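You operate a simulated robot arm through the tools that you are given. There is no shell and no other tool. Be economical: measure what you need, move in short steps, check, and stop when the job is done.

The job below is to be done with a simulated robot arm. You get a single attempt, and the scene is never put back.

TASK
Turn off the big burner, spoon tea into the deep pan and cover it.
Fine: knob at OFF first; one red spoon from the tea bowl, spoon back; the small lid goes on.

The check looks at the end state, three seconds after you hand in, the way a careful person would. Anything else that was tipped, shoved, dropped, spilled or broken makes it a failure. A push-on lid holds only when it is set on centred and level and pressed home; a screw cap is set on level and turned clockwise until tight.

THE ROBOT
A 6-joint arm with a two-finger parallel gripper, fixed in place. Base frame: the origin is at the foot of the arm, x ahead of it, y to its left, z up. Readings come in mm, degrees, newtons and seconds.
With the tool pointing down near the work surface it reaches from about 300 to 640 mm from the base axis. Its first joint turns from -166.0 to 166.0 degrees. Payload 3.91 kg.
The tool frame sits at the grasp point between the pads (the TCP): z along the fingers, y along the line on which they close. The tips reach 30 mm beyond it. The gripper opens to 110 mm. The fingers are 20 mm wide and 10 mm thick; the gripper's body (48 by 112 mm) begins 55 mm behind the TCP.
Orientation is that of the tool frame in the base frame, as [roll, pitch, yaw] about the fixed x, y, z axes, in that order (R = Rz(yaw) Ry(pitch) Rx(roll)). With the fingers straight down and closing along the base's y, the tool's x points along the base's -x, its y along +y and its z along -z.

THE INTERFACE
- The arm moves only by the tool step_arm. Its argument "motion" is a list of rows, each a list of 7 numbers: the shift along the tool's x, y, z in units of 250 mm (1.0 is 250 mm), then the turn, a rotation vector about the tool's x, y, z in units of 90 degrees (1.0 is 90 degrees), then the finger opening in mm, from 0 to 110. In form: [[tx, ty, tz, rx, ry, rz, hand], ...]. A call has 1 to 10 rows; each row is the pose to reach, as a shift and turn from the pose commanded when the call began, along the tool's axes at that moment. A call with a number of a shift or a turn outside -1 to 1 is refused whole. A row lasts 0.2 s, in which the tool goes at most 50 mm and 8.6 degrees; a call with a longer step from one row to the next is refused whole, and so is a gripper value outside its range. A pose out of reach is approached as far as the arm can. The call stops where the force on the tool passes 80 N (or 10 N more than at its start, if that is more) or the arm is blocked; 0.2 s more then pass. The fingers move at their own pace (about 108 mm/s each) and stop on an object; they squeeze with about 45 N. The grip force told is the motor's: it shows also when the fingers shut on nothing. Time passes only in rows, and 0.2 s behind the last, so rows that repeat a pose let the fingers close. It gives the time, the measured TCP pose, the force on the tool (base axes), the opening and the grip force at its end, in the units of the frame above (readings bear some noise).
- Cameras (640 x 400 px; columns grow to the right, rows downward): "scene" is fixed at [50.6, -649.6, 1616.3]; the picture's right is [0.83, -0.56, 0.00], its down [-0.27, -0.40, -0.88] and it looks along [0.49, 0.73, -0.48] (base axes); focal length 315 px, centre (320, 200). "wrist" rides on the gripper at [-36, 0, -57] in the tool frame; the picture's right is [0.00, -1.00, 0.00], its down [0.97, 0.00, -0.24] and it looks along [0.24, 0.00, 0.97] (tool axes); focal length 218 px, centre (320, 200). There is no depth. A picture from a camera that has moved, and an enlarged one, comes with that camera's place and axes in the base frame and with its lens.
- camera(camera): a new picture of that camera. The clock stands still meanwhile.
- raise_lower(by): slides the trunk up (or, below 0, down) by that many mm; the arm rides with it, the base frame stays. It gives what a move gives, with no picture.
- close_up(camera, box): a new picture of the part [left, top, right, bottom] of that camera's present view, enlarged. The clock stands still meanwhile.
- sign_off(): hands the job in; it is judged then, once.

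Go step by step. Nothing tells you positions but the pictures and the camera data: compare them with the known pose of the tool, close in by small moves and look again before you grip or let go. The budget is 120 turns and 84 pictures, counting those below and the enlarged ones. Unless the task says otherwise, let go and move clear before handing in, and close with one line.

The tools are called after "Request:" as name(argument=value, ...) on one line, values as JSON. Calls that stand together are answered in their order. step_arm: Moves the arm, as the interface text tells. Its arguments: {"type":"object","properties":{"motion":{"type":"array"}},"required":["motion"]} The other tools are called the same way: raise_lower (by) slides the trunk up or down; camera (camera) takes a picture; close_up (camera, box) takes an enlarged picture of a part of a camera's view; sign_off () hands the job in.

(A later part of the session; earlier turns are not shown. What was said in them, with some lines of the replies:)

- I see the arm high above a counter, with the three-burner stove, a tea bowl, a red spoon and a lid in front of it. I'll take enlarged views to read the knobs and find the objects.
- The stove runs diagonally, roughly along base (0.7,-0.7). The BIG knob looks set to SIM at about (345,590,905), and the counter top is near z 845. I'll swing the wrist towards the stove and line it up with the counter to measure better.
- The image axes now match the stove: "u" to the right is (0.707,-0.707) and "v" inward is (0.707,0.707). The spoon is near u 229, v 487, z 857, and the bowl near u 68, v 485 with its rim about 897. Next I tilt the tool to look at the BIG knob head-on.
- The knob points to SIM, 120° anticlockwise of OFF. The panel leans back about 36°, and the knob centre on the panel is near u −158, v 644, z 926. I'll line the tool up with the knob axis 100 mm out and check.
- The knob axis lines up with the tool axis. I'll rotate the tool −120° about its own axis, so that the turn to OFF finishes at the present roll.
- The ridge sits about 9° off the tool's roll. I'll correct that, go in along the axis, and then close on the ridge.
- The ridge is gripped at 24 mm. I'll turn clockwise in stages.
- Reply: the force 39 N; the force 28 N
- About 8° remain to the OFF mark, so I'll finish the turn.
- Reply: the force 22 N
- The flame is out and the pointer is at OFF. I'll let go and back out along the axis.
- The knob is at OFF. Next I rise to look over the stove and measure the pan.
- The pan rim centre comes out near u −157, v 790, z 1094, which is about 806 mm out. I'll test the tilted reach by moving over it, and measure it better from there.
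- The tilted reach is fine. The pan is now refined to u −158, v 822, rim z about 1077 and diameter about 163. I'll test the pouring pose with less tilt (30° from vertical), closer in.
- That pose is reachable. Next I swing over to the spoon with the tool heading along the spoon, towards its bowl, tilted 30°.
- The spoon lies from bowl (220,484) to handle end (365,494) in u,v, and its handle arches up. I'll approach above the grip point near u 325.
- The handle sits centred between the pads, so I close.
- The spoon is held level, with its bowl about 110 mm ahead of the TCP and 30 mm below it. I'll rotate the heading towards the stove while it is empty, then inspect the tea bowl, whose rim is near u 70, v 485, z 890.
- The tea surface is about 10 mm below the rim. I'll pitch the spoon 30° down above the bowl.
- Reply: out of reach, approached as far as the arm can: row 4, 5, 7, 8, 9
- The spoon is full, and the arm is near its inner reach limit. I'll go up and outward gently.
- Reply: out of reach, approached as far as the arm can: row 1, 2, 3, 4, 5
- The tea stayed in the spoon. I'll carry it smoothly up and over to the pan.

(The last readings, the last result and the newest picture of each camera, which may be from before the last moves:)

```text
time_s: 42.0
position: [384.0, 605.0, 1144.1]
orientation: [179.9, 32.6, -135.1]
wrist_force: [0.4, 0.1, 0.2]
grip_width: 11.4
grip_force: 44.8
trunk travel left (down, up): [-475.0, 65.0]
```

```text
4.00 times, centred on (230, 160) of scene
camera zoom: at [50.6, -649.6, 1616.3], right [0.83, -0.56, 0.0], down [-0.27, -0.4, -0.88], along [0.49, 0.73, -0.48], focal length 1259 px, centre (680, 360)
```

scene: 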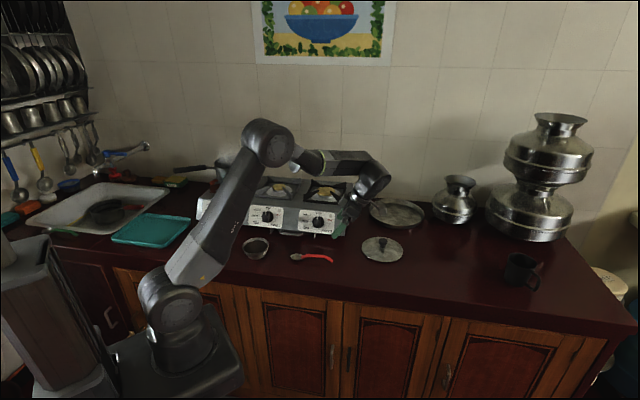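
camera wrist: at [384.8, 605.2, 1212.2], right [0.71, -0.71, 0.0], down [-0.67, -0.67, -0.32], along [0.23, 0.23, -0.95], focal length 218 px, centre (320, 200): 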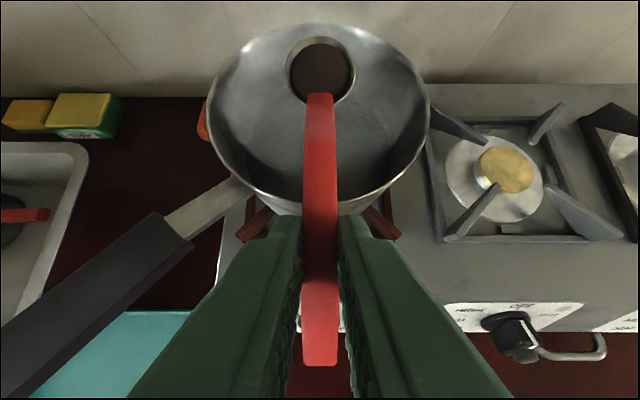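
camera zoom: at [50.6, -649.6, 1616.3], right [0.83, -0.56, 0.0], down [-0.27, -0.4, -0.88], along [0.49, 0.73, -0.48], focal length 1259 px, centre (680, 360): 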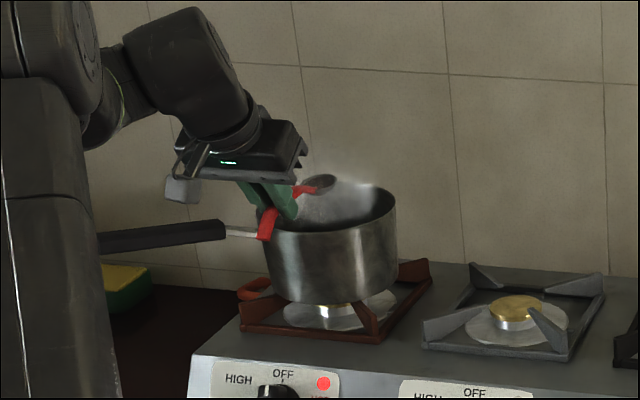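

The spoon is over the middle of the pan with its load, so I roll it sideways to tip the tea in.

Request:
step_arm(motion=[[0.0006, -0.0144, 0.001, -0.0748, 0, 0.0479, 4], [0.002, -0.0288, 0.0034, -0.1497, 0, 0.0958, 4], [0.0047, -0.0424, 0.0074, -0.2245, 0, 0.1437, 4], [0.0086, -0.0552, 0.0135, -0.2994, 0, 0.1916, 4], [0.0132, -0.0668, 0.0205, -0.3742, 0, 0.2396, 4], [0.0185, -0.0772, 0.029, -0.4491, 0, 0.2875, 4], [0.0248, -0.0864, 0.0387, -0.5239, 0, 0.3354, 4], [0.0315, -0.0936, 0.0492, -0.5988, 0, 0.3833, 4], [0.0388, -0.0988, 0.0606, -0.6736, 0, 0.4312, 4], [0.0464, -0.1024, 0.0724, -0.7484, 0, 0.4791, 4]])

Request:
camera(camera="wrist")

Request:
close_up(camera="scene", box=[150, 110, 310, 210])

```text
time_s: 44.2
position: [400.4, 584.7, 1123.3]
orientation: [98.4, 5.3, -167.4]
wrist_force: [-0.3, -0.4, 0.7]
grip_width: 11.7
grip_force: 44.5
trunk travel left (down, up): [-475.0, 65.0]
```

```text
42 pictures are left
camera wrist: at [448.8, 538.4, 1135.8], right [0.12, -0.12, -0.99], down [-0.89, -0.44, -0.05], along [-0.43, 0.89, -0.16], focal length 218 px, centre (320, 200)
```

wrist: 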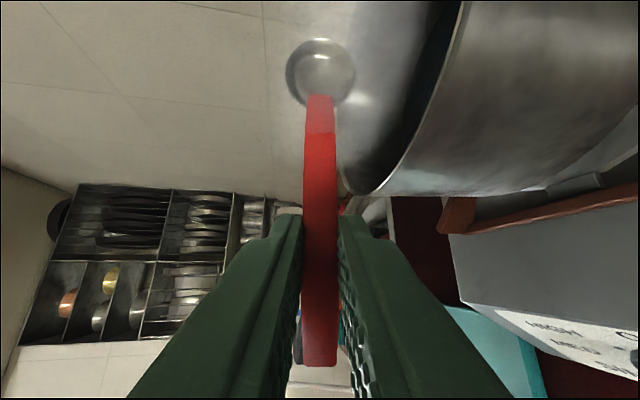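

```text
4.00 times, centred on (230, 160) of scene
camera zoom: at [50.6, -649.6, 1616.3], right [0.83, -0.56, 0.0], down [-0.27, -0.4, -0.88], along [0.49, 0.73, -0.48], focal length 1259 px, centre (680, 360)
```

zoom: 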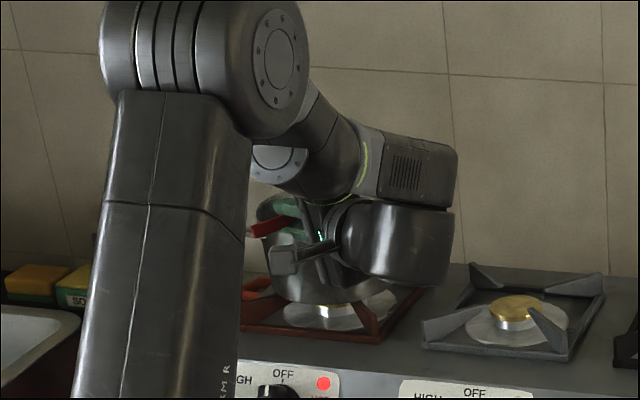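

The spoon is empty, so I roll it back along the same path.

Request:
step_arm(motion=[[0.0006, 0.0144, 0.001, 0.0748, 0, -0.0479, 4], [0.002, 0.0288, 0.0034, 0.1497, 0, -0.0958, 4], [0.0047, 0.0424, 0.0074, 0.2245, 0, -0.1437, 4], [0.0086, 0.0552, 0.0135, 0.2994, 0, -0.1916, 4], [0.0132, 0.0668, 0.0205, 0.3742, 0, -0.2396, 4], [0.0185, 0.0772, 0.029, 0.4491, 0, -0.2875, 4], [0.0248, 0.0864, 0.0387, 0.5239, 0, -0.3354, 4], [0.0315, 0.0936, 0.0492, 0.5988, 0, -0.3833, 4], [0.0388, 0.0988, 0.0606, 0.6736, 0, -0.4312, 4], [0.0464, 0.1024, 0.0724, 0.7484, 0, -0.4791, 4]])

Request:
camera(camera="wrist")

```text
time_s: 46.4
position: [383.9, 604.3, 1145.7]
orientation: [-179.9, 32.6, -135.0]
wrist_force: [0.1, 0.5, -0.9]
grip_width: 11.7
grip_force: 44.9
trunk travel left (down, up): [-475.0, 65.0]
```

```text
40 pictures are left
camera wrist: at [383.4, 604.6, 1213.3], right [0.71, -0.71, 0.0], down [-0.67, -0.67, -0.32], along [0.23, 0.23, -0.95], focal length 218 px, centre (320, 200)
```

wrist: 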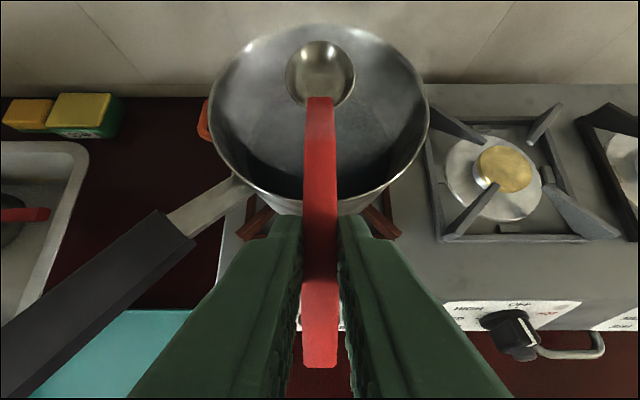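

Next I carry the spoon back to its place.

Request:
step_arm(motion=[[0.02, -0.03, -0.1, 0, 0, 0, 4], [0.1, -0.14, -0.2, 0, 0, 0, 4], [0.2, -0.27, -0.28, 0, 0, 0, 4], [0.3, -0.4, -0.35, 0, 0, 0, 4], [0.4, -0.53, -0.41, 0, 0, 0, 4], [0.5, -0.66, -0.47, 0, 0, 0, 4], [0.609, -0.8, -0.532, 0, 0, 0, 4], [0.609, -0.8, -0.532, 0, 0, 0, 4]])

Request:
step_arm(motion=[[0.033, -0.082, 0.047, -0.04, 0, -0.063, 4], [0.066, -0.163, 0.094, -0.08, 0, -0.126, 4], [0.099, -0.245, 0.141, -0.12, 0, -0.188, 4], [0.131, -0.326, 0.187, -0.161, 0, -0.251, 4], [0.164, -0.408, 0.234, -0.201, 0, -0.314, 4], [0.197, -0.489, 0.281, -0.241, 0, -0.377, 4], [0.23, -0.571, 0.328, -0.281, 0, -0.4395, 4], [0.23, -0.571, 0.328, -0.281, 0, -0.4395, 4]])

Request:
step_arm(motion=[[0.091, -0.054, 0.029, -0.04, 0.003, -0.063, 4], [0.182, -0.108, 0.058, -0.08, 0.006, -0.126, 4], [0.273, -0.162, 0.087, -0.12, 0.009, -0.188, 4], [0.365, -0.216, 0.117, -0.161, 0.012, -0.251, 4], [0.456, -0.27, 0.146, -0.201, 0.015, -0.314, 4], [0.547, -0.324, 0.175, -0.241, 0.018, -0.377, 4], [0.638, -0.378, 0.204, -0.281, 0.021, -0.439, 4], [0.638, -0.378, 0.204, -0.281, 0.021, -0.439, 4]])

Request:
camera(camera="wrist")

```text
time_s: 48.2
position: [380.4, 323.3, 1173.0]
orientation: [180.0, 32.6, -135.0]
wrist_force: [-0.8, -0.1, -0.2]
grip_width: 11.4
grip_force: 45.4
trunk travel left (down, up): [-475.0, 65.0]
```

```text
time_s: 50.0
position: [480.7, 216.3, 1070.6]
orientation: [179.9, 32.6, -88.0]
wrist_force: [0.2, 0.9, -0.7]
grip_width: 11.6
grip_force: 44.8
trunk travel left (down, up): [-475.0, 65.0]
```

```text
time_s: 51.8
position: [579.8, 113.4, 944.0]
orientation: [179.1, 31.0, -41.4]
wrist_force: [0.4, 0.6, 0.3]
grip_width: 11.6
grip_force: 45.1
trunk travel left (down, up): [-475.0, 65.0]
```

```text
39 pictures are left
camera wrist: at [580.0, 114.9, 1012.5], right [0.66, 0.75, -0.01], down [0.72, -0.63, -0.29], along [-0.23, 0.18, -0.96], focal length 218 px, centre (320, 200)
```

wrist: 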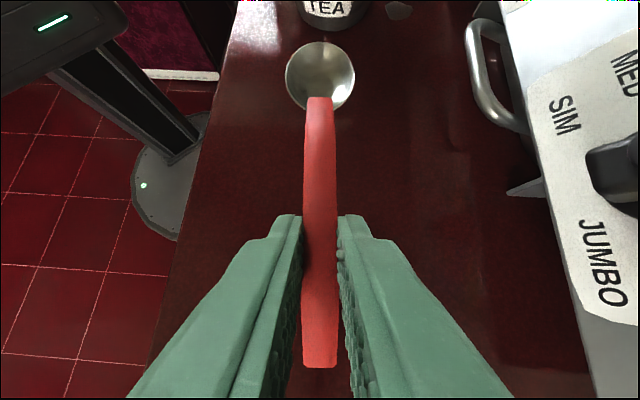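

Request:
step_arm(motion=[[0.05, 0, 0.084, 0, 0, 0, 4], [0.09, 0, 0.152, 0, 0, 0, 4], [0.104, 0, 0.176, 0, 0, 0, 4], [0.113, 0, 0.19, 0, 0, 0, 4], [0.113, 0, 0.19, 0, 0, 0, 4]])

Request:
close_up(camera="scene", box=[230, 215, 342, 285])

```text
time_s: 53.0
position: [578.8, 114.6, 889.2]
orientation: [179.2, 31.0, -41.6]
wrist_force: [1.5, -0.1, 3.4]
grip_width: 11.8
grip_force: 45.3
trunk travel left (down, up): [-475.0, 65.0]
```

```text
5.71 times, centred on (286, 250) of scene
camera zoom: at [50.6, -649.6, 1616.3], right [0.83, -0.56, 0.0], down [-0.27, -0.4, -0.88], along [0.49, 0.73, -0.48], focal length 1799 px, centre (514, -86)
```

zoom: 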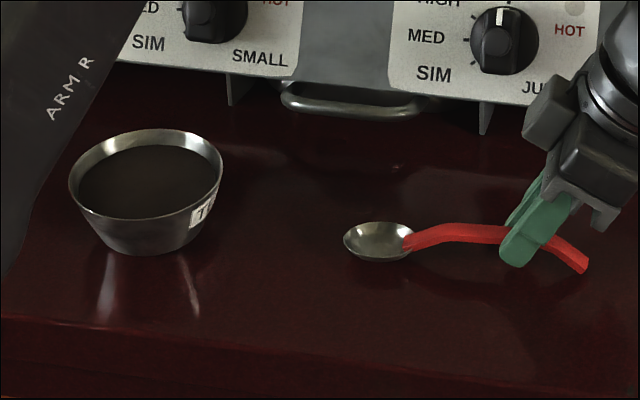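

The spoon touches down in its place and the counter is clean. I release and back off.

Request:
step_arm(motion=[[0, 0, 0, 0, 0, 0, 30], [0, 0, 0, 0, 0, 0, 40], [0, 0, -0.06, 0, 0, 0, 40], [0, 0, -0.2, 0, 0, 0, 40], [0, 0, -0.36, 0, 0, 0, 40], [0, 0, -0.52, 0, 0, 0, 40], [0, 0, -0.6, 0, 0, 0, 40]])

Request:
camera(camera="wrist")

Request:
close_up(camera="scene", box=[270, 190, 430, 290])

```text
time_s: 54.6
position: [635.4, 63.9, 1018.9]
orientation: [179.1, 31.0, -41.8]
wrist_force: [-0.2, 0.2, -0.1]
grip_width: 40.1
grip_force: 0.1
trunk travel left (down, up): [-475.0, 65.0]
```

```text
37 pictures are left
camera wrist: at [635.7, 65.8, 1087.4], right [0.66, 0.75, -0.01], down [0.72, -0.63, -0.29], along [-0.23, 0.18, -0.96], focal length 218 px, centre (320, 200)
```

wrist: 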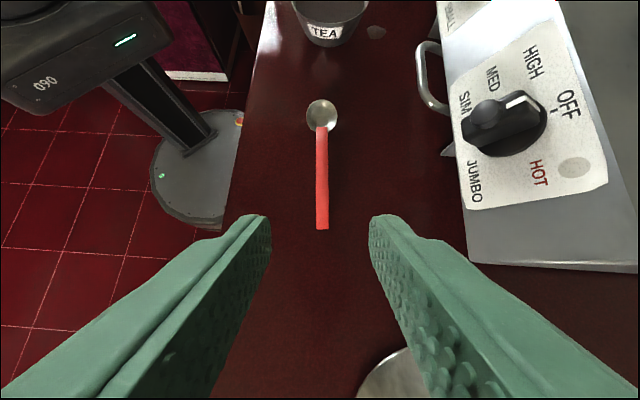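

```text
4.00 times, centred on (350, 240) of scene
camera zoom: at [50.6, -649.6, 1616.3], right [0.83, -0.56, 0.0], down [-0.27, -0.4, -0.88], along [0.49, 0.73, -0.48], focal length 1259 px, centre (200, 40)
```

zoom: 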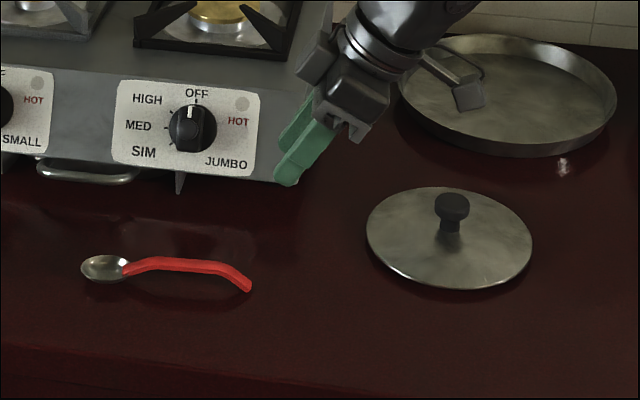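

The spoon is back. The small lid, with a mushroom knob, is near base (800,32). I'll turn the tool to face it from the robot's side.

Request:
step_arm(motion=[[-0.039, 0.025, -0.011, 0.048, 0, 0.079, 60], [-0.079, 0.05, -0.023, 0.095, 0, 0.158, 60], [-0.118, 0.075, -0.034, 0.143, 0, 0.237, 60], [-0.157, 0.1, -0.046, 0.19, 0, 0.316, 60], [-0.196, 0.125, -0.057, 0.238, 0, 0.396, 60], [-0.236, 0.15, -0.068, 0.286, 0, 0.475, 60], [-0.275, 0.175, -0.08, 0.333, 0, 0.554, 60], [-0.314, 0.2, -0.091, 0.381, 0, 0.633, 60], [-0.314, 0.2, -0.091, 0.381, 0, 0.633, 60]])

Request:
step_arm(motion=[[0.013, -0.052, 0.027, 0.048, 0, 0.079, 60], [0.027, -0.104, 0.054, 0.095, 0, 0.158, 60], [0.04, -0.156, 0.081, 0.143, 0, 0.237, 60], [0.053, -0.207, 0.108, 0.19, 0, 0.316, 60], [0.067, -0.259, 0.135, 0.238, 0, 0.396, 60], [0.08, -0.311, 0.162, 0.286, 0, 0.475, 60], [0.094, -0.363, 0.189, 0.333, 0, 0.554, 60], [0.107, -0.415, 0.216, 0.381, 0, 0.633, 60], [0.107, -0.415, 0.216, 0.381, 0, 0.633, 60]])

Request:
step_arm(motion=[[0, 0, 0, 0, -0.07, 0, 60], [0, 0, 0, 0, -0.14, 0, 60], [0, 0, 0, 0, -0.211, 0, 60], [0, 0, 0, 0, -0.211, 0, 60]])

Request:
camera(camera="wrist")

```text
time_s: 56.6
position: [562.9, 65.6, 1078.7]
orientation: [179.7, 30.4, -107.9]
wrist_force: [0.4, 0.3, -0.3]
grip_width: 60.1
grip_force: 0.0
trunk travel left (down, up): [-475.0, 65.0]
```

```text
time_s: 58.6
position: [662.8, 37.2, 1017.8]
orientation: [-179.3, 30.5, -173.9]
wrist_force: [0.0, 0.7, 0.0]
grip_width: 60.1
grip_force: 0.1
trunk travel left (down, up): [-475.0, 65.0]
```

```text
time_s: 59.6
position: [663.4, 36.7, 1018.6]
orientation: [-179.4, 40.0, -173.7]
wrist_force: [0.7, -0.4, 0.2]
grip_width: 59.8
grip_force: 0.1
out of reach, approached as far as the arm can: row 2, 3, 4
trunk travel left (down, up): [-475.0, 65.0]
```

```text
35 pictures are left
camera wrist: at [655.2, 36.7, 1086.0], right [0.1, -0.99, 0.01], down [-0.89, -0.1, -0.44], along [0.44, 0.04, -0.9], focal length 218 px, centre (320, 200)
```

wrist: 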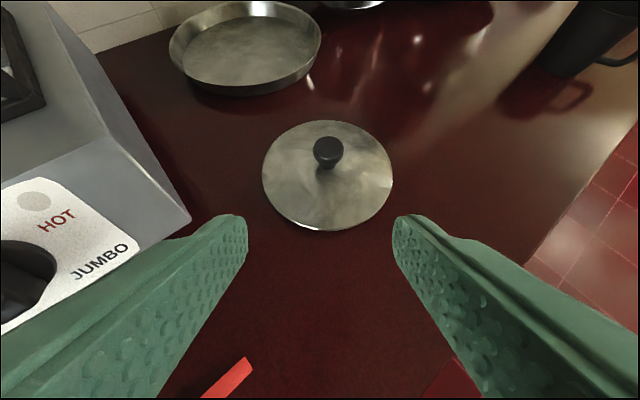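

Request:
camera(camera="scene")

```text
34 pictures are left
```

scene: 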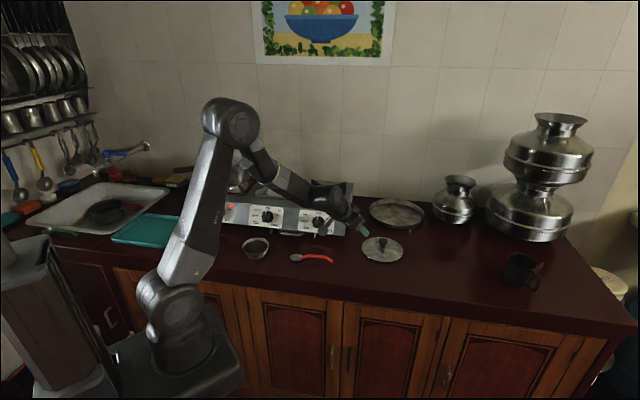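

The pitch is limited by the forearm slope here. I'll raise the tool, lower the trunk so the forearm runs flatter, and then try more tilt.

Request:
step_arm(motion=[[-0.06, 0, -0.0715, 0, 0, 0, 60], [-0.12, 0, -0.143, 0, 0, 0, 60], [-0.18, 0, -0.2145, 0, 0, 0, 60], [-0.24, 0, -0.286, 0, 0, 0, 60], [-0.3, 0, -0.3575, 0, 0, 0, 60], [-0.36, 0, -0.429, 0, 0, 0, 60], [-0.36, 0, -0.429, 0, 0, 0, 60]])

Request:
raise_lower(by=-150)

Request:
camera(camera="scene")

```text
time_s: 61.2
position: [663.0, 38.6, 1157.2]
orientation: [-179.4, 40.0, -173.7]
wrist_force: [0.1, 0.4, -0.9]
grip_width: 60.0
grip_force: 0.0
trunk travel left (down, up): [-475.0, 65.0]
```

```text
time_s: 63.0
position: [662.8, 38.1, 1007.7]
orientation: [-179.2, 40.0, -173.8]
wrist_force: [-1.8, -0.1, 1.1]
grip_width: 60.2
grip_force: 0.1
trunk travel left (down, up): [-325.0, 215.0]
```

```text
33 pictures are left
```

scene: 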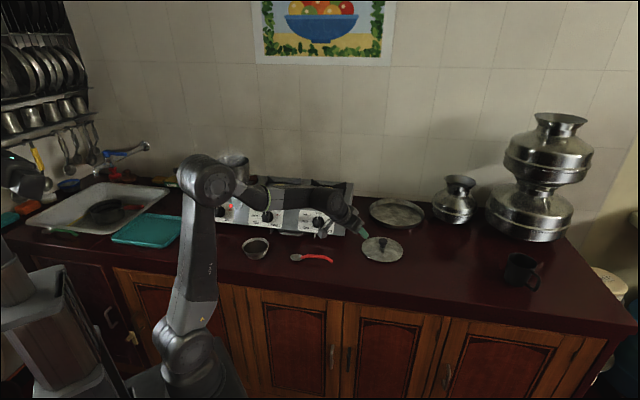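

Request:
step_arm(motion=[[-0.024, -0.016, 0.102, 0, -0.037, 0, 60], [-0.048, -0.032, 0.204, 0, -0.074, 0, 60], [-0.072, -0.048, 0.306, 0, -0.111, 0, 60], [-0.072, -0.048, 0.306, 0, -0.111, 0, 60]])

Request:
camera(camera="wrist")

Request:
close_up(camera="scene", box=[320, 200, 432, 270])

```text
time_s: 64.0
position: [727.9, 32.9, 961.8]
orientation: [-179.2, 50.0, -173.6]
wrist_force: [0.5, 0.0, 0.2]
grip_width: 59.9
grip_force: 0.1
trunk travel left (down, up): [-325.0, 215.0]
```

```text
32 pictures are left
camera wrist: at [708.0, 32.4, 1027.1], right [0.1, -0.99, 0.01], down [-0.8, -0.09, -0.59], along [0.59, 0.05, -0.81], focal length 218 px, centre (320, 200)
```

wrist: 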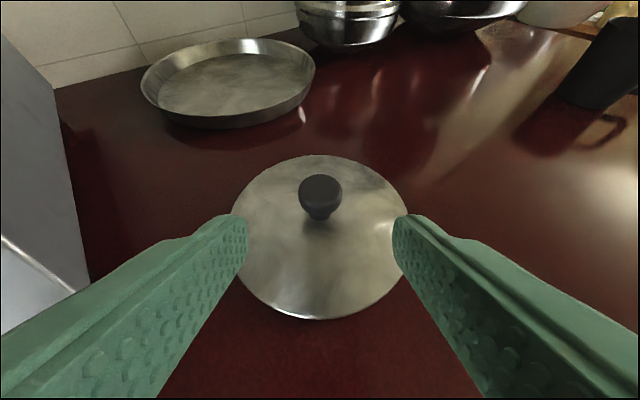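

```text
5.71 times, centred on (376, 235) of scene
camera zoom: at [50.6, -649.6, 1616.3], right [0.83, -0.56, 0.0], down [-0.27, -0.4, -0.88], along [0.49, 0.73, -0.48], focal length 1799 px, centre (0, 0)
```

zoom: 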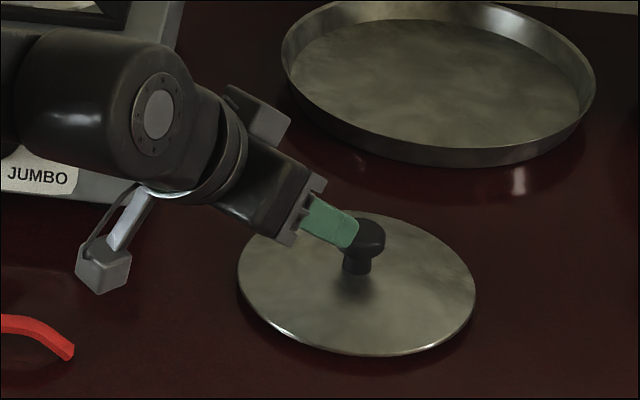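

The tilt is good at 50°. The cap centre is about 82 mm ahead and 64 mm below, so I move in to straddle it.

Request:
step_arm(motion=[[-0.006, -0.003, 0.12, 0, 0, 0, 60], [-0.012, -0.003, 0.24, 0, 0, 0, 60], [-0.015, -0.003, 0.31, 0, 0, 0, 60], [-0.017, -0.003, 0.357, 0, 0, 0, 60], [-0.017, -0.003, 0.357, 0, 0, 0, 60]])

Request:
camera(camera="wrist")

Request:
close_up(camera="scene", box=[320, 200, 432, 270])

```text
time_s: 65.2
position: [799.6, 41.2, 909.1]
orientation: [-179.2, 49.9, -173.5]
wrist_force: [0.0, 0.0, 0.0]
grip_width: 59.8
grip_force: 0.1
trunk travel left (down, up): [-325.0, 215.0]
```

```text
30 pictures are left
camera wrist: at [779.5, 38.9, 973.6], right [0.1, -0.99, 0.01], down [-0.8, -0.09, -0.59], along [0.59, 0.05, -0.81], focal length 218 px, centre (320, 200)
```

wrist: 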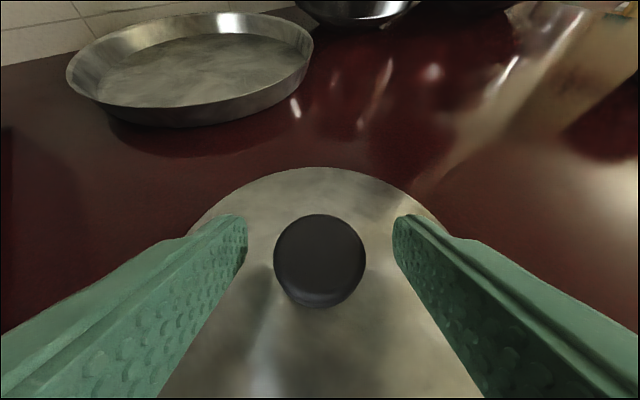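

```text
5.71 times, centred on (376, 235) of scene
camera zoom: at [50.6, -649.6, 1616.3], right [0.83, -0.56, 0.0], down [-0.27, -0.4, -0.88], along [0.49, 0.73, -0.48], focal length 1799 px, centre (0, 0)
```

zoom: 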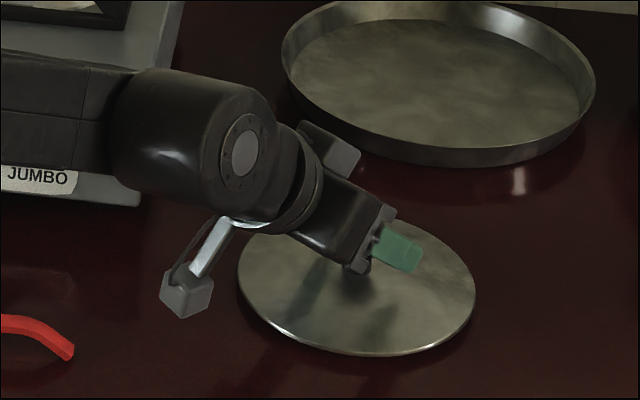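

Request:
step_arm(motion=[[0, 0, 0, 0, 0, 0, 15], [0, 0, 0, 0, 0, 0, 15], [0, 0, 0, 0, 0, 0, 15]])

Request:
step_arm(motion=[[-0.03, 0, -0.026, 0, 0, 0, 15], [-0.09, 0, -0.077, 0, 0, 0, 15], [-0.18, 0, -0.154, 0, 0, 0, 15], [-0.27, 0, -0.231, 0, 0, 0, 15], [-0.34, 0, -0.286, 0, 0, 0, 15], [-0.34, 0, -0.286, 0, 0, 0, 15]])

Request:
camera(camera="wrist")

Request:
close_up(camera="scene", box=[300, 160, 460, 260])

```text
time_s: 66.0
position: [799.2, 40.0, 908.8]
orientation: [-179.2, 50.0, -173.5]
wrist_force: [-0.5, 0.0, -0.8]
grip_width: 31.8
grip_force: 44.2
trunk travel left (down, up): [-325.0, 215.0]
```

```text
time_s: 67.3
position: [798.8, 37.9, 1018.2]
orientation: [-179.2, 50.0, -173.5]
wrist_force: [-0.7, 0.1, -0.8]
grip_width: 32.0
grip_force: 45.1
trunk travel left (down, up): [-325.0, 215.0]
```

```text
28 pictures are left
camera wrist: at [778.7, 37.2, 1083.6], right [0.1, -0.99, 0.01], down [-0.8, -0.09, -0.59], along [0.59, 0.05, -0.81], focal length 218 px, centre (320, 200)
```

wrist: 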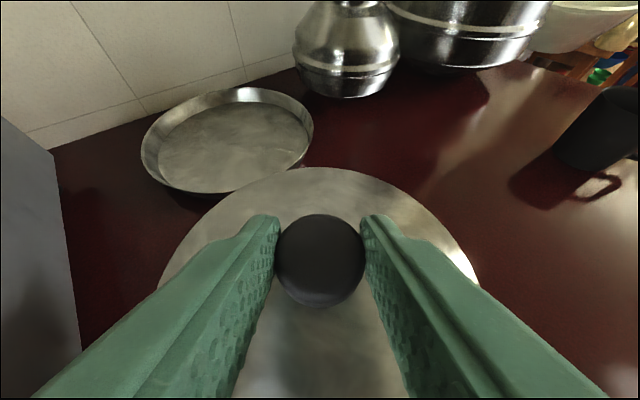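

```text
4.00 times, centred on (380, 210) of scene
camera zoom: at [50.6, -649.6, 1616.3], right [0.83, -0.56, 0.0], down [-0.27, -0.4, -0.88], along [0.49, 0.73, -0.48], focal length 1259 px, centre (80, 160)
```

zoom: 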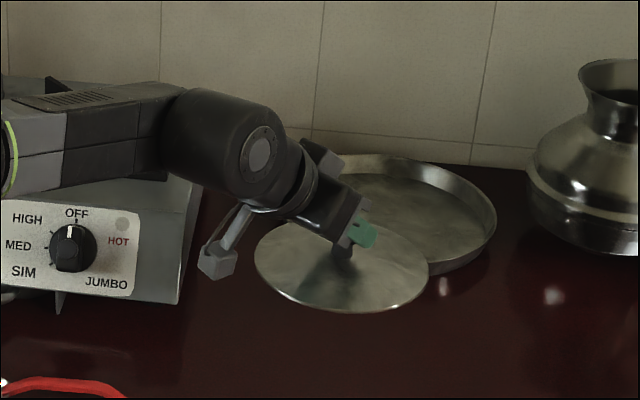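

The lid is held level at the knob (32 mm). The pan centre is refined to base (469,690.5) with rim z about 1084. I'll raise the trunk so the same arm posture works at pan height.

Request:
raise_lower(by=205)

```text
time_s: 69.6
position: [798.3, 39.4, 1223.4]
orientation: [-179.2, 49.9, -173.6]
wrist_force: [0.4, -0.6, -0.8]
grip_width: 32.0
grip_force: 44.9
trunk travel left (down, up): [-530.0, 10.0]
```

Request:
step_arm(motion=[[0.02, 0.07, -0.02, -0.011, 0, -0.009, 15], [0.05, 0.19, -0.052, -0.03, 0, -0.025, 15], [0.086, 0.32, -0.088, -0.05, 0, -0.042, 15], [0.122, 0.45, -0.124, -0.07, 0, -0.059, 15], [0.158, 0.58, -0.16, -0.09, 0, -0.076, 15], [0.192, 0.71, -0.195, -0.11, 0, -0.093, 15], [0.224, 0.83, -0.228, -0.129, 0, -0.108, 15], [0.244, 0.903, -0.248, -0.1404, 0, -0.1179, 15]])

Request:
step_arm(motion=[[0.006, 0.08, -0.003, -0.012, 0, -0.01, 15], [0.015, 0.2, -0.008, -0.03, 0, -0.025, 15], [0.025, 0.34, -0.014, -0.05, 0, -0.042, 15], [0.034, 0.48, -0.02, -0.07, 0, -0.059, 15], [0.045, 0.62, -0.026, -0.09, 0, -0.076, 15], [0.055, 0.76, -0.031, -0.11, 0, -0.093, 15], [0.064, 0.88, -0.036, -0.129, 0, -0.108, 15], [0.07, 0.964, -0.04, -0.1404, 0, -0.1179, 15]])

Request:
step_arm(motion=[[-0.009, 0.08, 0.014, -0.012, 0, -0.01, 15], [-0.023, 0.2, 0.036, -0.03, 0, -0.025, 15], [-0.039, 0.34, 0.062, -0.05, 0, -0.042, 15], [-0.055, 0.48, 0.087, -0.07, 0, -0.059, 15], [-0.071, 0.62, 0.113, -0.09, 0, -0.076, 15], [-0.086, 0.75, 0.137, -0.11, 0, -0.093, 15], [-0.1, 0.87, 0.158, -0.129, 0, -0.108, 15], [-0.108, 0.947, 0.172, -0.1404, 0, -0.1179, 15], [-0.108, 0.947, 0.172, -0.1404, 0, -0.1179, 15]])

Request:
camera(camera="wrist")

Request:
close_up(camera="scene", box=[150, 90, 310, 190])

```text
time_s: 71.4
position: [686.4, 255.4, 1212.6]
orientation: [-179.3, 49.8, -157.0]
wrist_force: [0.7, 0.1, -0.3]
grip_width: 32.1
grip_force: 44.8
trunk travel left (down, up): [-530.0, 10.0]
```

```text
time_s: 73.2
position: [579.7, 471.8, 1205.4]
orientation: [-179.3, 49.7, -140.6]
wrist_force: [0.8, -0.1, -0.7]
grip_width: 32.0
grip_force: 45.2
trunk travel left (down, up): [-530.0, 10.0]
```

```text
time_s: 75.2
position: [470.2, 685.0, 1195.9]
orientation: [-179.5, 49.6, -124.2]
wrist_force: [-0.1, -0.7, -1.3]
grip_width: 32.0
grip_force: 44.7
trunk travel left (down, up): [-530.0, 10.0]
```

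```text
26 pictures are left
camera wrist: at [459.4, 668.7, 1260.7], right [0.82, -0.57, 0.01], down [-0.46, -0.67, -0.58], along [0.33, 0.48, -0.81], focal length 218 px, centre (320, 200)
```

wrist: 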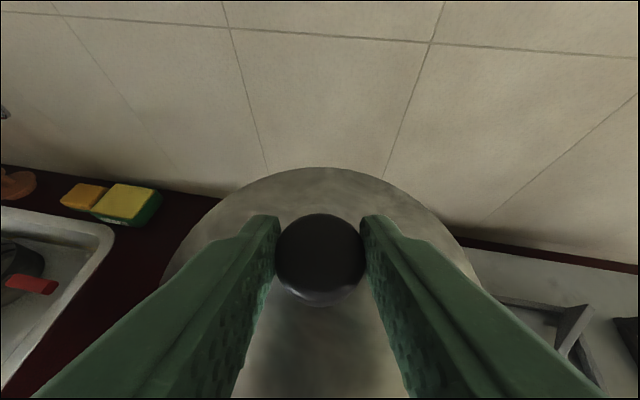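

```text
4.00 times, centred on (230, 140) of scene
camera zoom: at [50.6, -649.6, 1616.3], right [0.83, -0.56, 0.0], down [-0.27, -0.4, -0.88], along [0.49, 0.73, -0.48], focal length 1259 px, centre (680, 440)
```

zoom: 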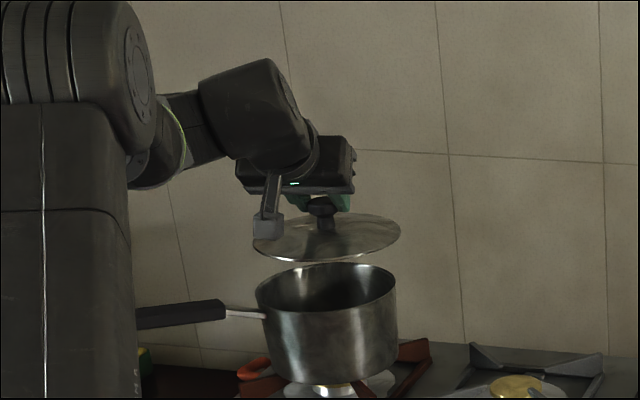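

The lid hovers level above the pan. I'll zoom in to measure the centring offset.

Request:
close_up(camera="scene", box=[208, 138, 256, 168])

```text
13.33 times, centred on (232, 153) of scene
camera zoom: at [50.6, -649.6, 1616.3], right [0.83, -0.56, 0.0], down [-0.27, -0.4, -0.88], along [0.49, 0.73, -0.48], focal length 4198 px, centre (1493, 827)
```

zoom: 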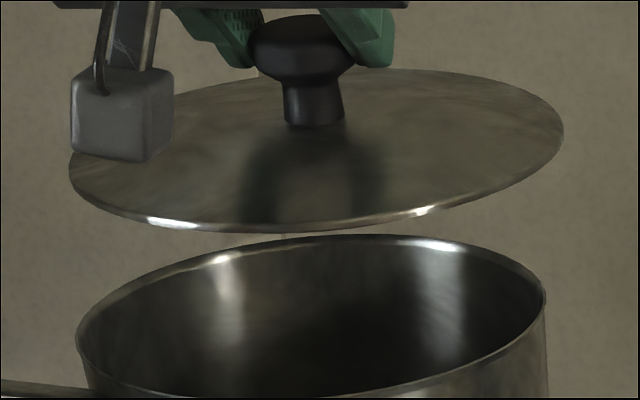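

The lid is level, about 64 mm above the rim and some 8 mm too far in +x. I'll correct that and lower to about 15 mm above the rim.

Request:
step_arm(motion=[[0.03, 0.028, 0.02, 0, -0.002, 0, 15], [0.08, 0.028, 0.057, 0, -0.004, 0, 15], [0.13, 0.028, 0.093, 0, -0.004, 0, 15], [0.163, 0.028, 0.117, 0, -0.004, 0, 15], [0.163, 0.028, 0.117, 0, -0.004, 0, 15]])

Request:
close_up(camera="scene", box=[208, 138, 256, 168])

Request:
camera(camera="wrist")

```text
time_s: 76.4
position: [462.1, 686.9, 1147.7]
orientation: [-179.5, 49.9, -124.4]
wrist_force: [-0.3, 1.2, -0.9]
grip_width: 31.6
grip_force: 44.8
trunk travel left (down, up): [-530.0, 10.0]
```

```text
13.33 times, centred on (232, 153) of scene
camera zoom: at [50.6, -649.6, 1616.3], right [0.83, -0.56, 0.0], down [-0.27, -0.4, -0.88], along [0.49, 0.73, -0.48], focal length 4198 px, centre (1493, 827)
```

zoom: 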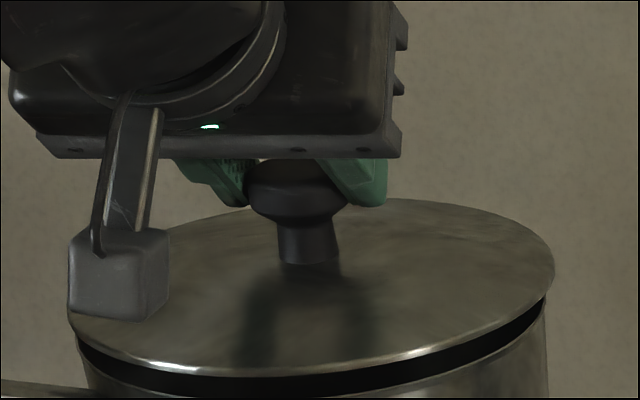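

```text
22 pictures are left
camera wrist: at [450.9, 669.4, 1212.9], right [0.82, -0.57, 0.01], down [-0.46, -0.67, -0.59], along [0.34, 0.48, -0.81], focal length 218 px, centre (320, 200)
```

wrist: 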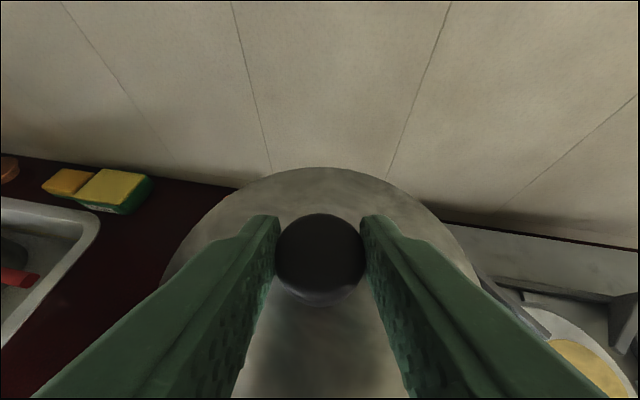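

Laterally the lid is centred. I'll lower a little further to feel and see the contact height.

Request:
step_arm(motion=[[0.009, 0, 0.0077, 0, 0, 0, 15], [0.018, 0, 0.0155, 0, 0, 0, 15], [0.0275, 0, 0.0232, 0, 0, 0, 15], [0.0275, 0, 0.0232, 0, 0, 0, 15]])

Request:
close_up(camera="scene", box=[208, 138, 256, 168])

```text
time_s: 77.4
position: [461.1, 683.9, 1143.0]
orientation: [-179.5, 50.3, -124.3]
wrist_force: [-2.2, -8.4, 15.4]
grip_width: 31.9
grip_force: 44.7
trunk travel left (down, up): [-530.0, 10.0]
```

```text
13.33 times, centred on (232, 153) of scene
camera zoom: at [50.6, -649.6, 1616.3], right [0.83, -0.56, 0.0], down [-0.27, -0.4, -0.88], along [0.49, 0.73, -0.48], focal length 4198 px, centre (1493, 827)
```

zoom: 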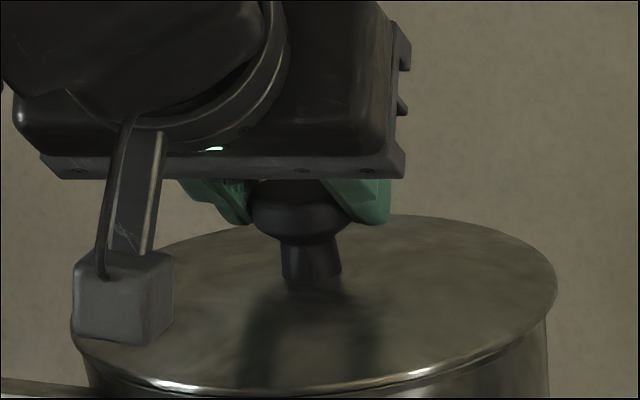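

It touches at TCP z 1143, and the side force shows the lid is slightly too far forward. I'll ease it back a few millimetres under light contact.

Request:
step_arm(motion=[[0.005, 0, -0.006, 0, 0, 0, 15], [0.0103, 0, -0.0123, 0, 0, 0, 15], [0.0103, 0, -0.0123, 0, 0, 0, 15]])

Request:
close_up(camera="scene", box=[208, 143, 256, 173])

```text
time_s: 78.2
position: [460.1, 682.8, 1139.8]
orientation: [-179.5, 50.3, -124.2]
wrist_force: [6.2, 6.6, 26.7]
grip_width: 31.9
grip_force: 44.8
trunk travel left (down, up): [-530.0, 10.0]
```

```text
13.33 times, centred on (232, 158) of scene
camera zoom: at [50.6, -649.6, 1616.3], right [0.83, -0.56, 0.0], down [-0.27, -0.4, -0.88], along [0.49, 0.73, -0.48], focal length 4198 px, centre (1493, 760)
```

zoom: 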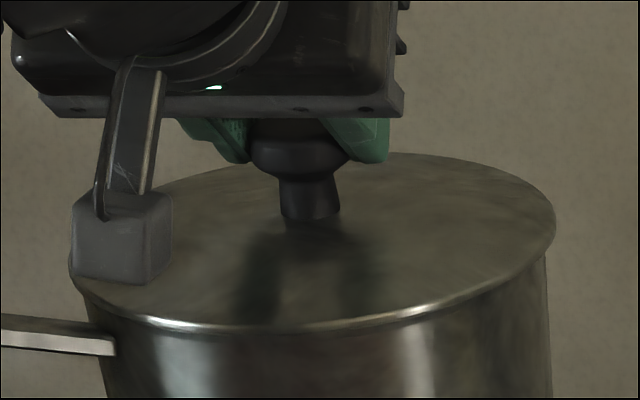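

The lip has dropped in. Next I press down in small steps.

Request:
step_arm(motion=[[-0.0038, 0, 0.0046, 0, 0, 0, 15], [0.004, 0, 0.011, 0, 0, 0, 15], [0.0115, 0, 0.0174, 0, 0, 0, 15], [0.0115, 0, 0.0174, 0, 0, 0, 15]])

Request:
close_up(camera="scene", box=[208, 143, 256, 173])

```text
time_s: 79.2
position: [460.9, 683.5, 1136.7]
orientation: [-179.6, 50.4, -124.3]
wrist_force: [1.9, 1.9, 31.8]
grip_width: 31.9
grip_force: 44.5
trunk travel left (down, up): [-530.0, 10.0]
```

```text
13.33 times, centred on (232, 158) of scene
camera zoom: at [50.6, -649.6, 1616.3], right [0.83, -0.56, 0.0], down [-0.27, -0.4, -0.88], along [0.49, 0.73, -0.48], focal length 4198 px, centre (1493, 760)
```

zoom: 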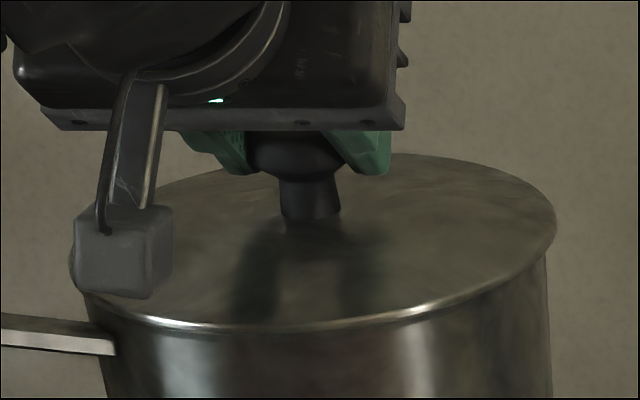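

The lid sits flush, and the fingers have slipped slightly on the cap. I'll let go and back out, then press the knob from above with closed fingers to make sure it is home.

Request:
step_arm(motion=[[-0.012, 0, -0.01, 0, 0, 0, 15], [-0.012, 0, -0.01, 0, 0, 0, 60], [-0.012, 0, -0.01, 0, 0, 0, 60], [-0.012, 0, -0.1, 0, 0, 0, 60], [-0.012, 0, -0.25, 0, 0, 0, 60], [-0.012, 0, -0.32, 0, 0, 0, 60], [-0.012, 0, -0.32, 0, 0, 0, 0], [-0.012, 0, -0.32, 0, 0, 0, 0], [-0.012, 0, -0.32, 0, 0, 0, 0]])

Request:
camera(camera="wrist")

Request:
close_up(camera="scene", box=[192, 130, 272, 180])

```text
time_s: 81.2
position: [426.0, 636.0, 1186.7]
orientation: [-179.5, 49.9, -124.2]
wrist_force: [-0.8, -0.2, 0.3]
grip_width: 0.0
grip_force: 37.5
trunk travel left (down, up): [-530.0, 10.0]
```

```text
18 pictures are left
camera wrist: at [415.2, 619.0, 1251.6], right [0.82, -0.57, 0.01], down [-0.46, -0.67, -0.59], along [0.34, 0.48, -0.81], focal length 218 px, centre (320, 200)
```

wrist: 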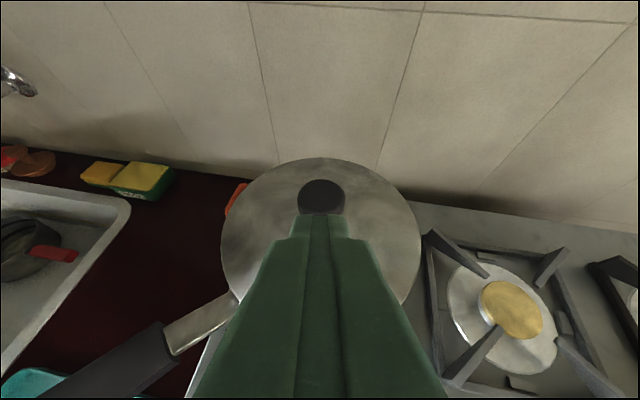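

```text
8.00 times, centred on (232, 155) of scene
camera zoom: at [50.6, -649.6, 1616.3], right [0.83, -0.56, 0.0], down [-0.27, -0.4, -0.88], along [0.49, 0.73, -0.48], focal length 2519 px, centre (1024, 560)
```

zoom: 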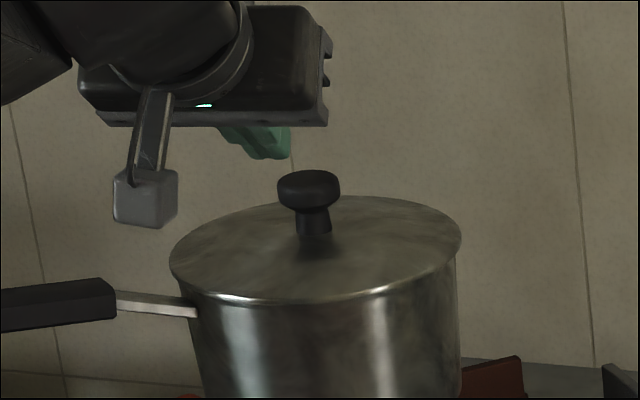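

The lid sits flush and centred. I'll bring the closed fingertips over the cap.

Request:
step_arm(motion=[[-0.07, 0, 0.067, 0, 0, 0, 0], [-0.139, 0, 0.134, 0, 0, 0, 0], [-0.093, 0, 0.1726, 0, 0, 0, 0], [-0.0777, 0, 0.1855, 0, 0, 0, 0], [-0.0777, 0, 0.1855, 0, 0, 0, 0]])

Request:
close_up(camera="scene", box=[192, 130, 272, 180])

Request:
close_up(camera="wrist", box=[240, 150, 400, 250])

```text
time_s: 82.4
position: [454.9, 675.4, 1170.3]
orientation: [-179.6, 49.9, -124.2]
wrist_force: [-0.6, -0.3, -0.1]
grip_width: 0.1
grip_force: 37.8
trunk travel left (down, up): [-530.0, 10.0]
```

```text
8.00 times, centred on (232, 155) of scene
camera zoom: at [50.6, -649.6, 1616.3], right [0.83, -0.56, 0.0], down [-0.27, -0.4, -0.88], along [0.49, 0.73, -0.48], focal length 2519 px, centre (1024, 560)
```

zoom: 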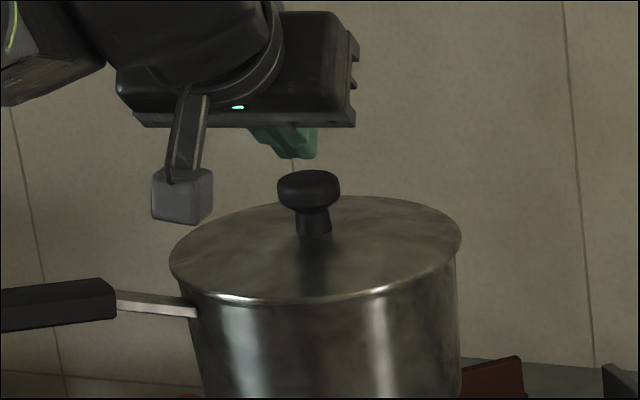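

```text
4.00 times, centred on (320, 200) of wrist
camera zoom: at [442.6, 659.2, 1234.7], right [0.82, -0.57, 0.01], down [-0.46, -0.67, -0.59], along [0.34, 0.48, -0.81], focal length 873 px, centre (320, 200)
```

zoom: 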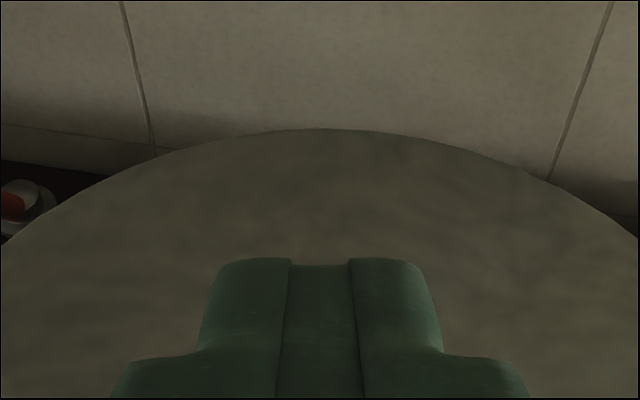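

Request:
step_arm(motion=[[0.0256, -0.014, 0.0006, 0, 0, 0, 0], [0.038, -0.014, 0.011, 0, 0, 0, 0], [0.05, -0.014, 0.0213, 0, 0, 0, 0], [0.05, -0.014, 0.0213, 0, 0, 0, 0]])

Request:
close_up(camera="scene", box=[208, 138, 256, 168])

```text
time_s: 83.4
position: [455.0, 669.9, 1159.4]
orientation: [-179.4, 50.1, -124.2]
wrist_force: [0.7, 0.9, 5.5]
grip_width: 0.0
grip_force: 37.3
trunk travel left (down, up): [-530.0, 10.0]
```

```text
13.33 times, centred on (232, 153) of scene
camera zoom: at [50.6, -649.6, 1616.3], right [0.83, -0.56, 0.0], down [-0.27, -0.4, -0.88], along [0.49, 0.73, -0.48], focal length 4198 px, centre (1493, 827)
```

zoom: 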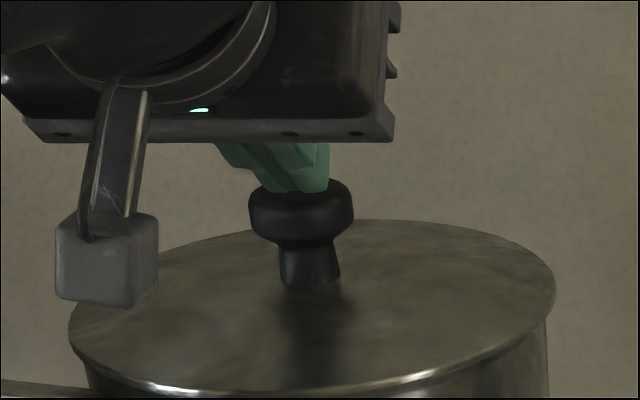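

The fingertips rest on the middle of the cap. I press down.

Request:
step_arm(motion=[[0.0061, 0, 0.0051, 0, 0, 0, 0], [0.0122, 0, 0.0103, 0, 0, 0, 0], [0.0184, 0, 0.0155, 0, 0, 0, 0], [0.0245, 0, 0.0206, 0, 0, 0, 0], [0.0245, 0, 0.0206, 0, 0, 0, 0]])

Request:
close_up(camera="scene", box=[208, 138, 256, 168])

```text
time_s: 84.6
position: [454.7, 669.0, 1158.6]
orientation: [-179.6, 50.9, -124.3]
wrist_force: [9.0, 8.3, 39.8]
grip_width: 0.1
grip_force: 37.7
trunk travel left (down, up): [-530.0, 10.0]
```

```text
13.33 times, centred on (232, 153) of scene
camera zoom: at [50.6, -649.6, 1616.3], right [0.83, -0.56, 0.0], down [-0.27, -0.4, -0.88], along [0.49, 0.73, -0.48], focal length 4198 px, centre (1493, 827)
```

zoom: 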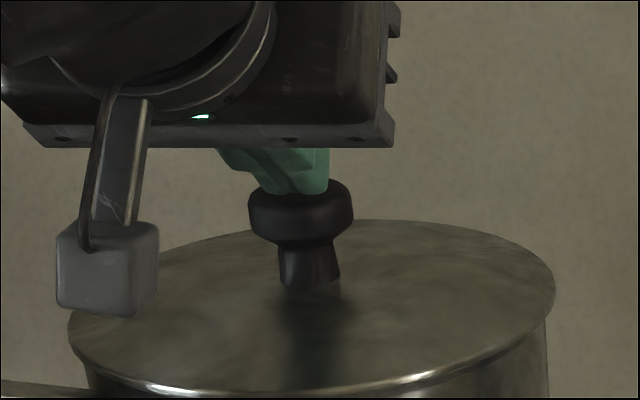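

Request:
step_arm(motion=[[0.0061, 0, 0.0051, 0, 0, 0, 0], [0.0122, 0, 0.0103, 0, 0, 0, 0], [0.0153, 0, 0.0129, 0, 0, 0, 0], [0.0153, 0, 0.0129, 0, 0, 0, 0]])

Request:
step_arm(motion=[[-0.02, 0, -0.017, 0, 0, 0, 0], [-0.045, 0, -0.04, 0, 0, 0, 0], [-0.1, 0, -0.1, 0, 0, 0, 0], [-0.16, 0, -0.25, 0, 0, 0, 0], [-0.2, 0, -0.42, 0, 0, 0, 0], [-0.2, 0, -0.58, 0, 0, 0, 0], [-0.2, 0, -0.75, 0, 0, 0, 0], [-0.2, 0, -0.75, 0, 0, 0, 0]])

Request:
camera(camera="wrist")

Request:
close_up(camera="scene", box=[208, 138, 272, 178])

Request:
camera(camera="scene")

```text
time_s: 85.6
position: [453.8, 669.6, 1157.7]
orientation: [-179.8, 51.3, -124.4]
wrist_force: [9.7, 6.5, 52.8]
grip_width: 0.1
grip_force: 37.3
trunk travel left (down, up): [-530.0, 10.0]
```

```text
time_s: 87.4
position: [391.9, 578.9, 1303.1]
orientation: [-179.5, 49.9, -124.2]
wrist_force: [-1.2, 0.2, 0.2]
grip_width: 0.1
grip_force: 38.0
trunk travel left (down, up): [-530.0, 10.0]
```

```text
12 pictures are left
camera wrist: at [381.3, 562.9, 1368.0], right [0.82, -0.57, 0.01], down [-0.46, -0.67, -0.59], along [0.34, 0.48, -0.81], focal length 218 px, centre (320, 200)
```

wrist: 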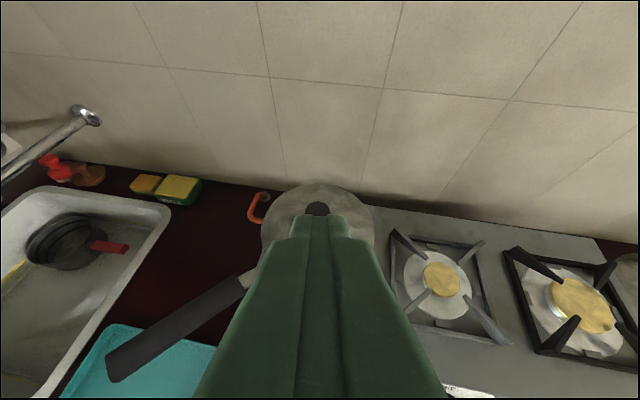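

```text
10.00 times, centred on (240, 158) of scene
camera zoom: at [50.6, -649.6, 1616.3], right [0.83, -0.56, 0.0], down [-0.27, -0.4, -0.88], along [0.49, 0.73, -0.48], focal length 3148 px, centre (1120, 620)
```

zoom: 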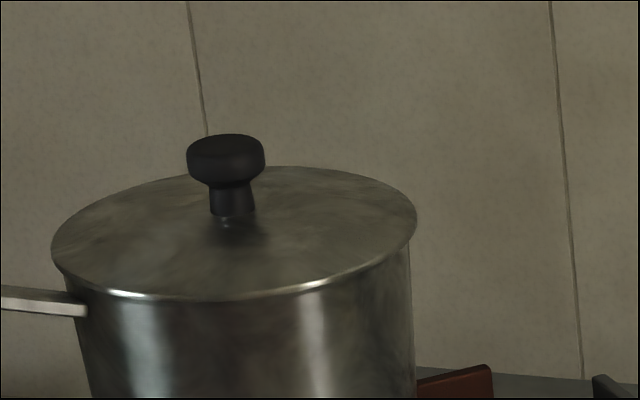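

```text
10 pictures are left
```

scene: 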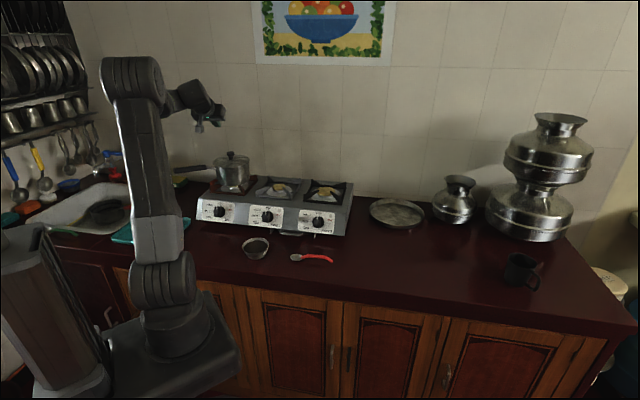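

The lid is flush and the arm is clear. One last look at the knobs, the bowl and the spoon.

Request:
close_up(camera="scene", box=[190, 180, 350, 280])

```text
4.00 times, centred on (270, 230) of scene
camera zoom: at [50.6, -649.6, 1616.3], right [0.83, -0.56, 0.0], down [-0.27, -0.4, -0.88], along [0.49, 0.73, -0.48], focal length 1259 px, centre (520, 80)
```

zoom: 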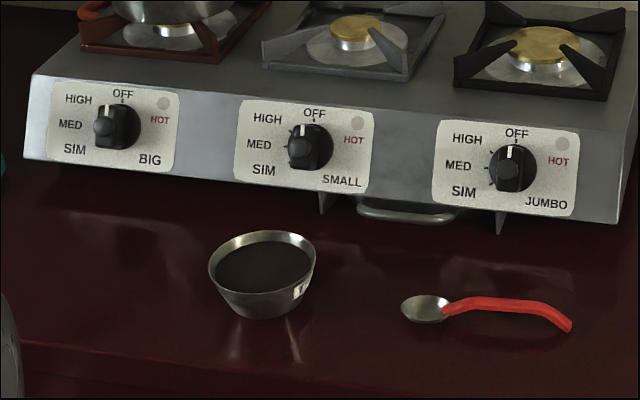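

All three knobs point to OFF and no burner is lit. The tea is in the pan, the spoon is back in its place, the lid is pressed on, and the counter is clean.

Request:
sign_off()

```text
The job is handed in.
```

I turned the big burner to OFF, tipped one red spoon of tea into the deep pan and put the spoon back. The small lid is on and pressed down, sitting flush and centred.
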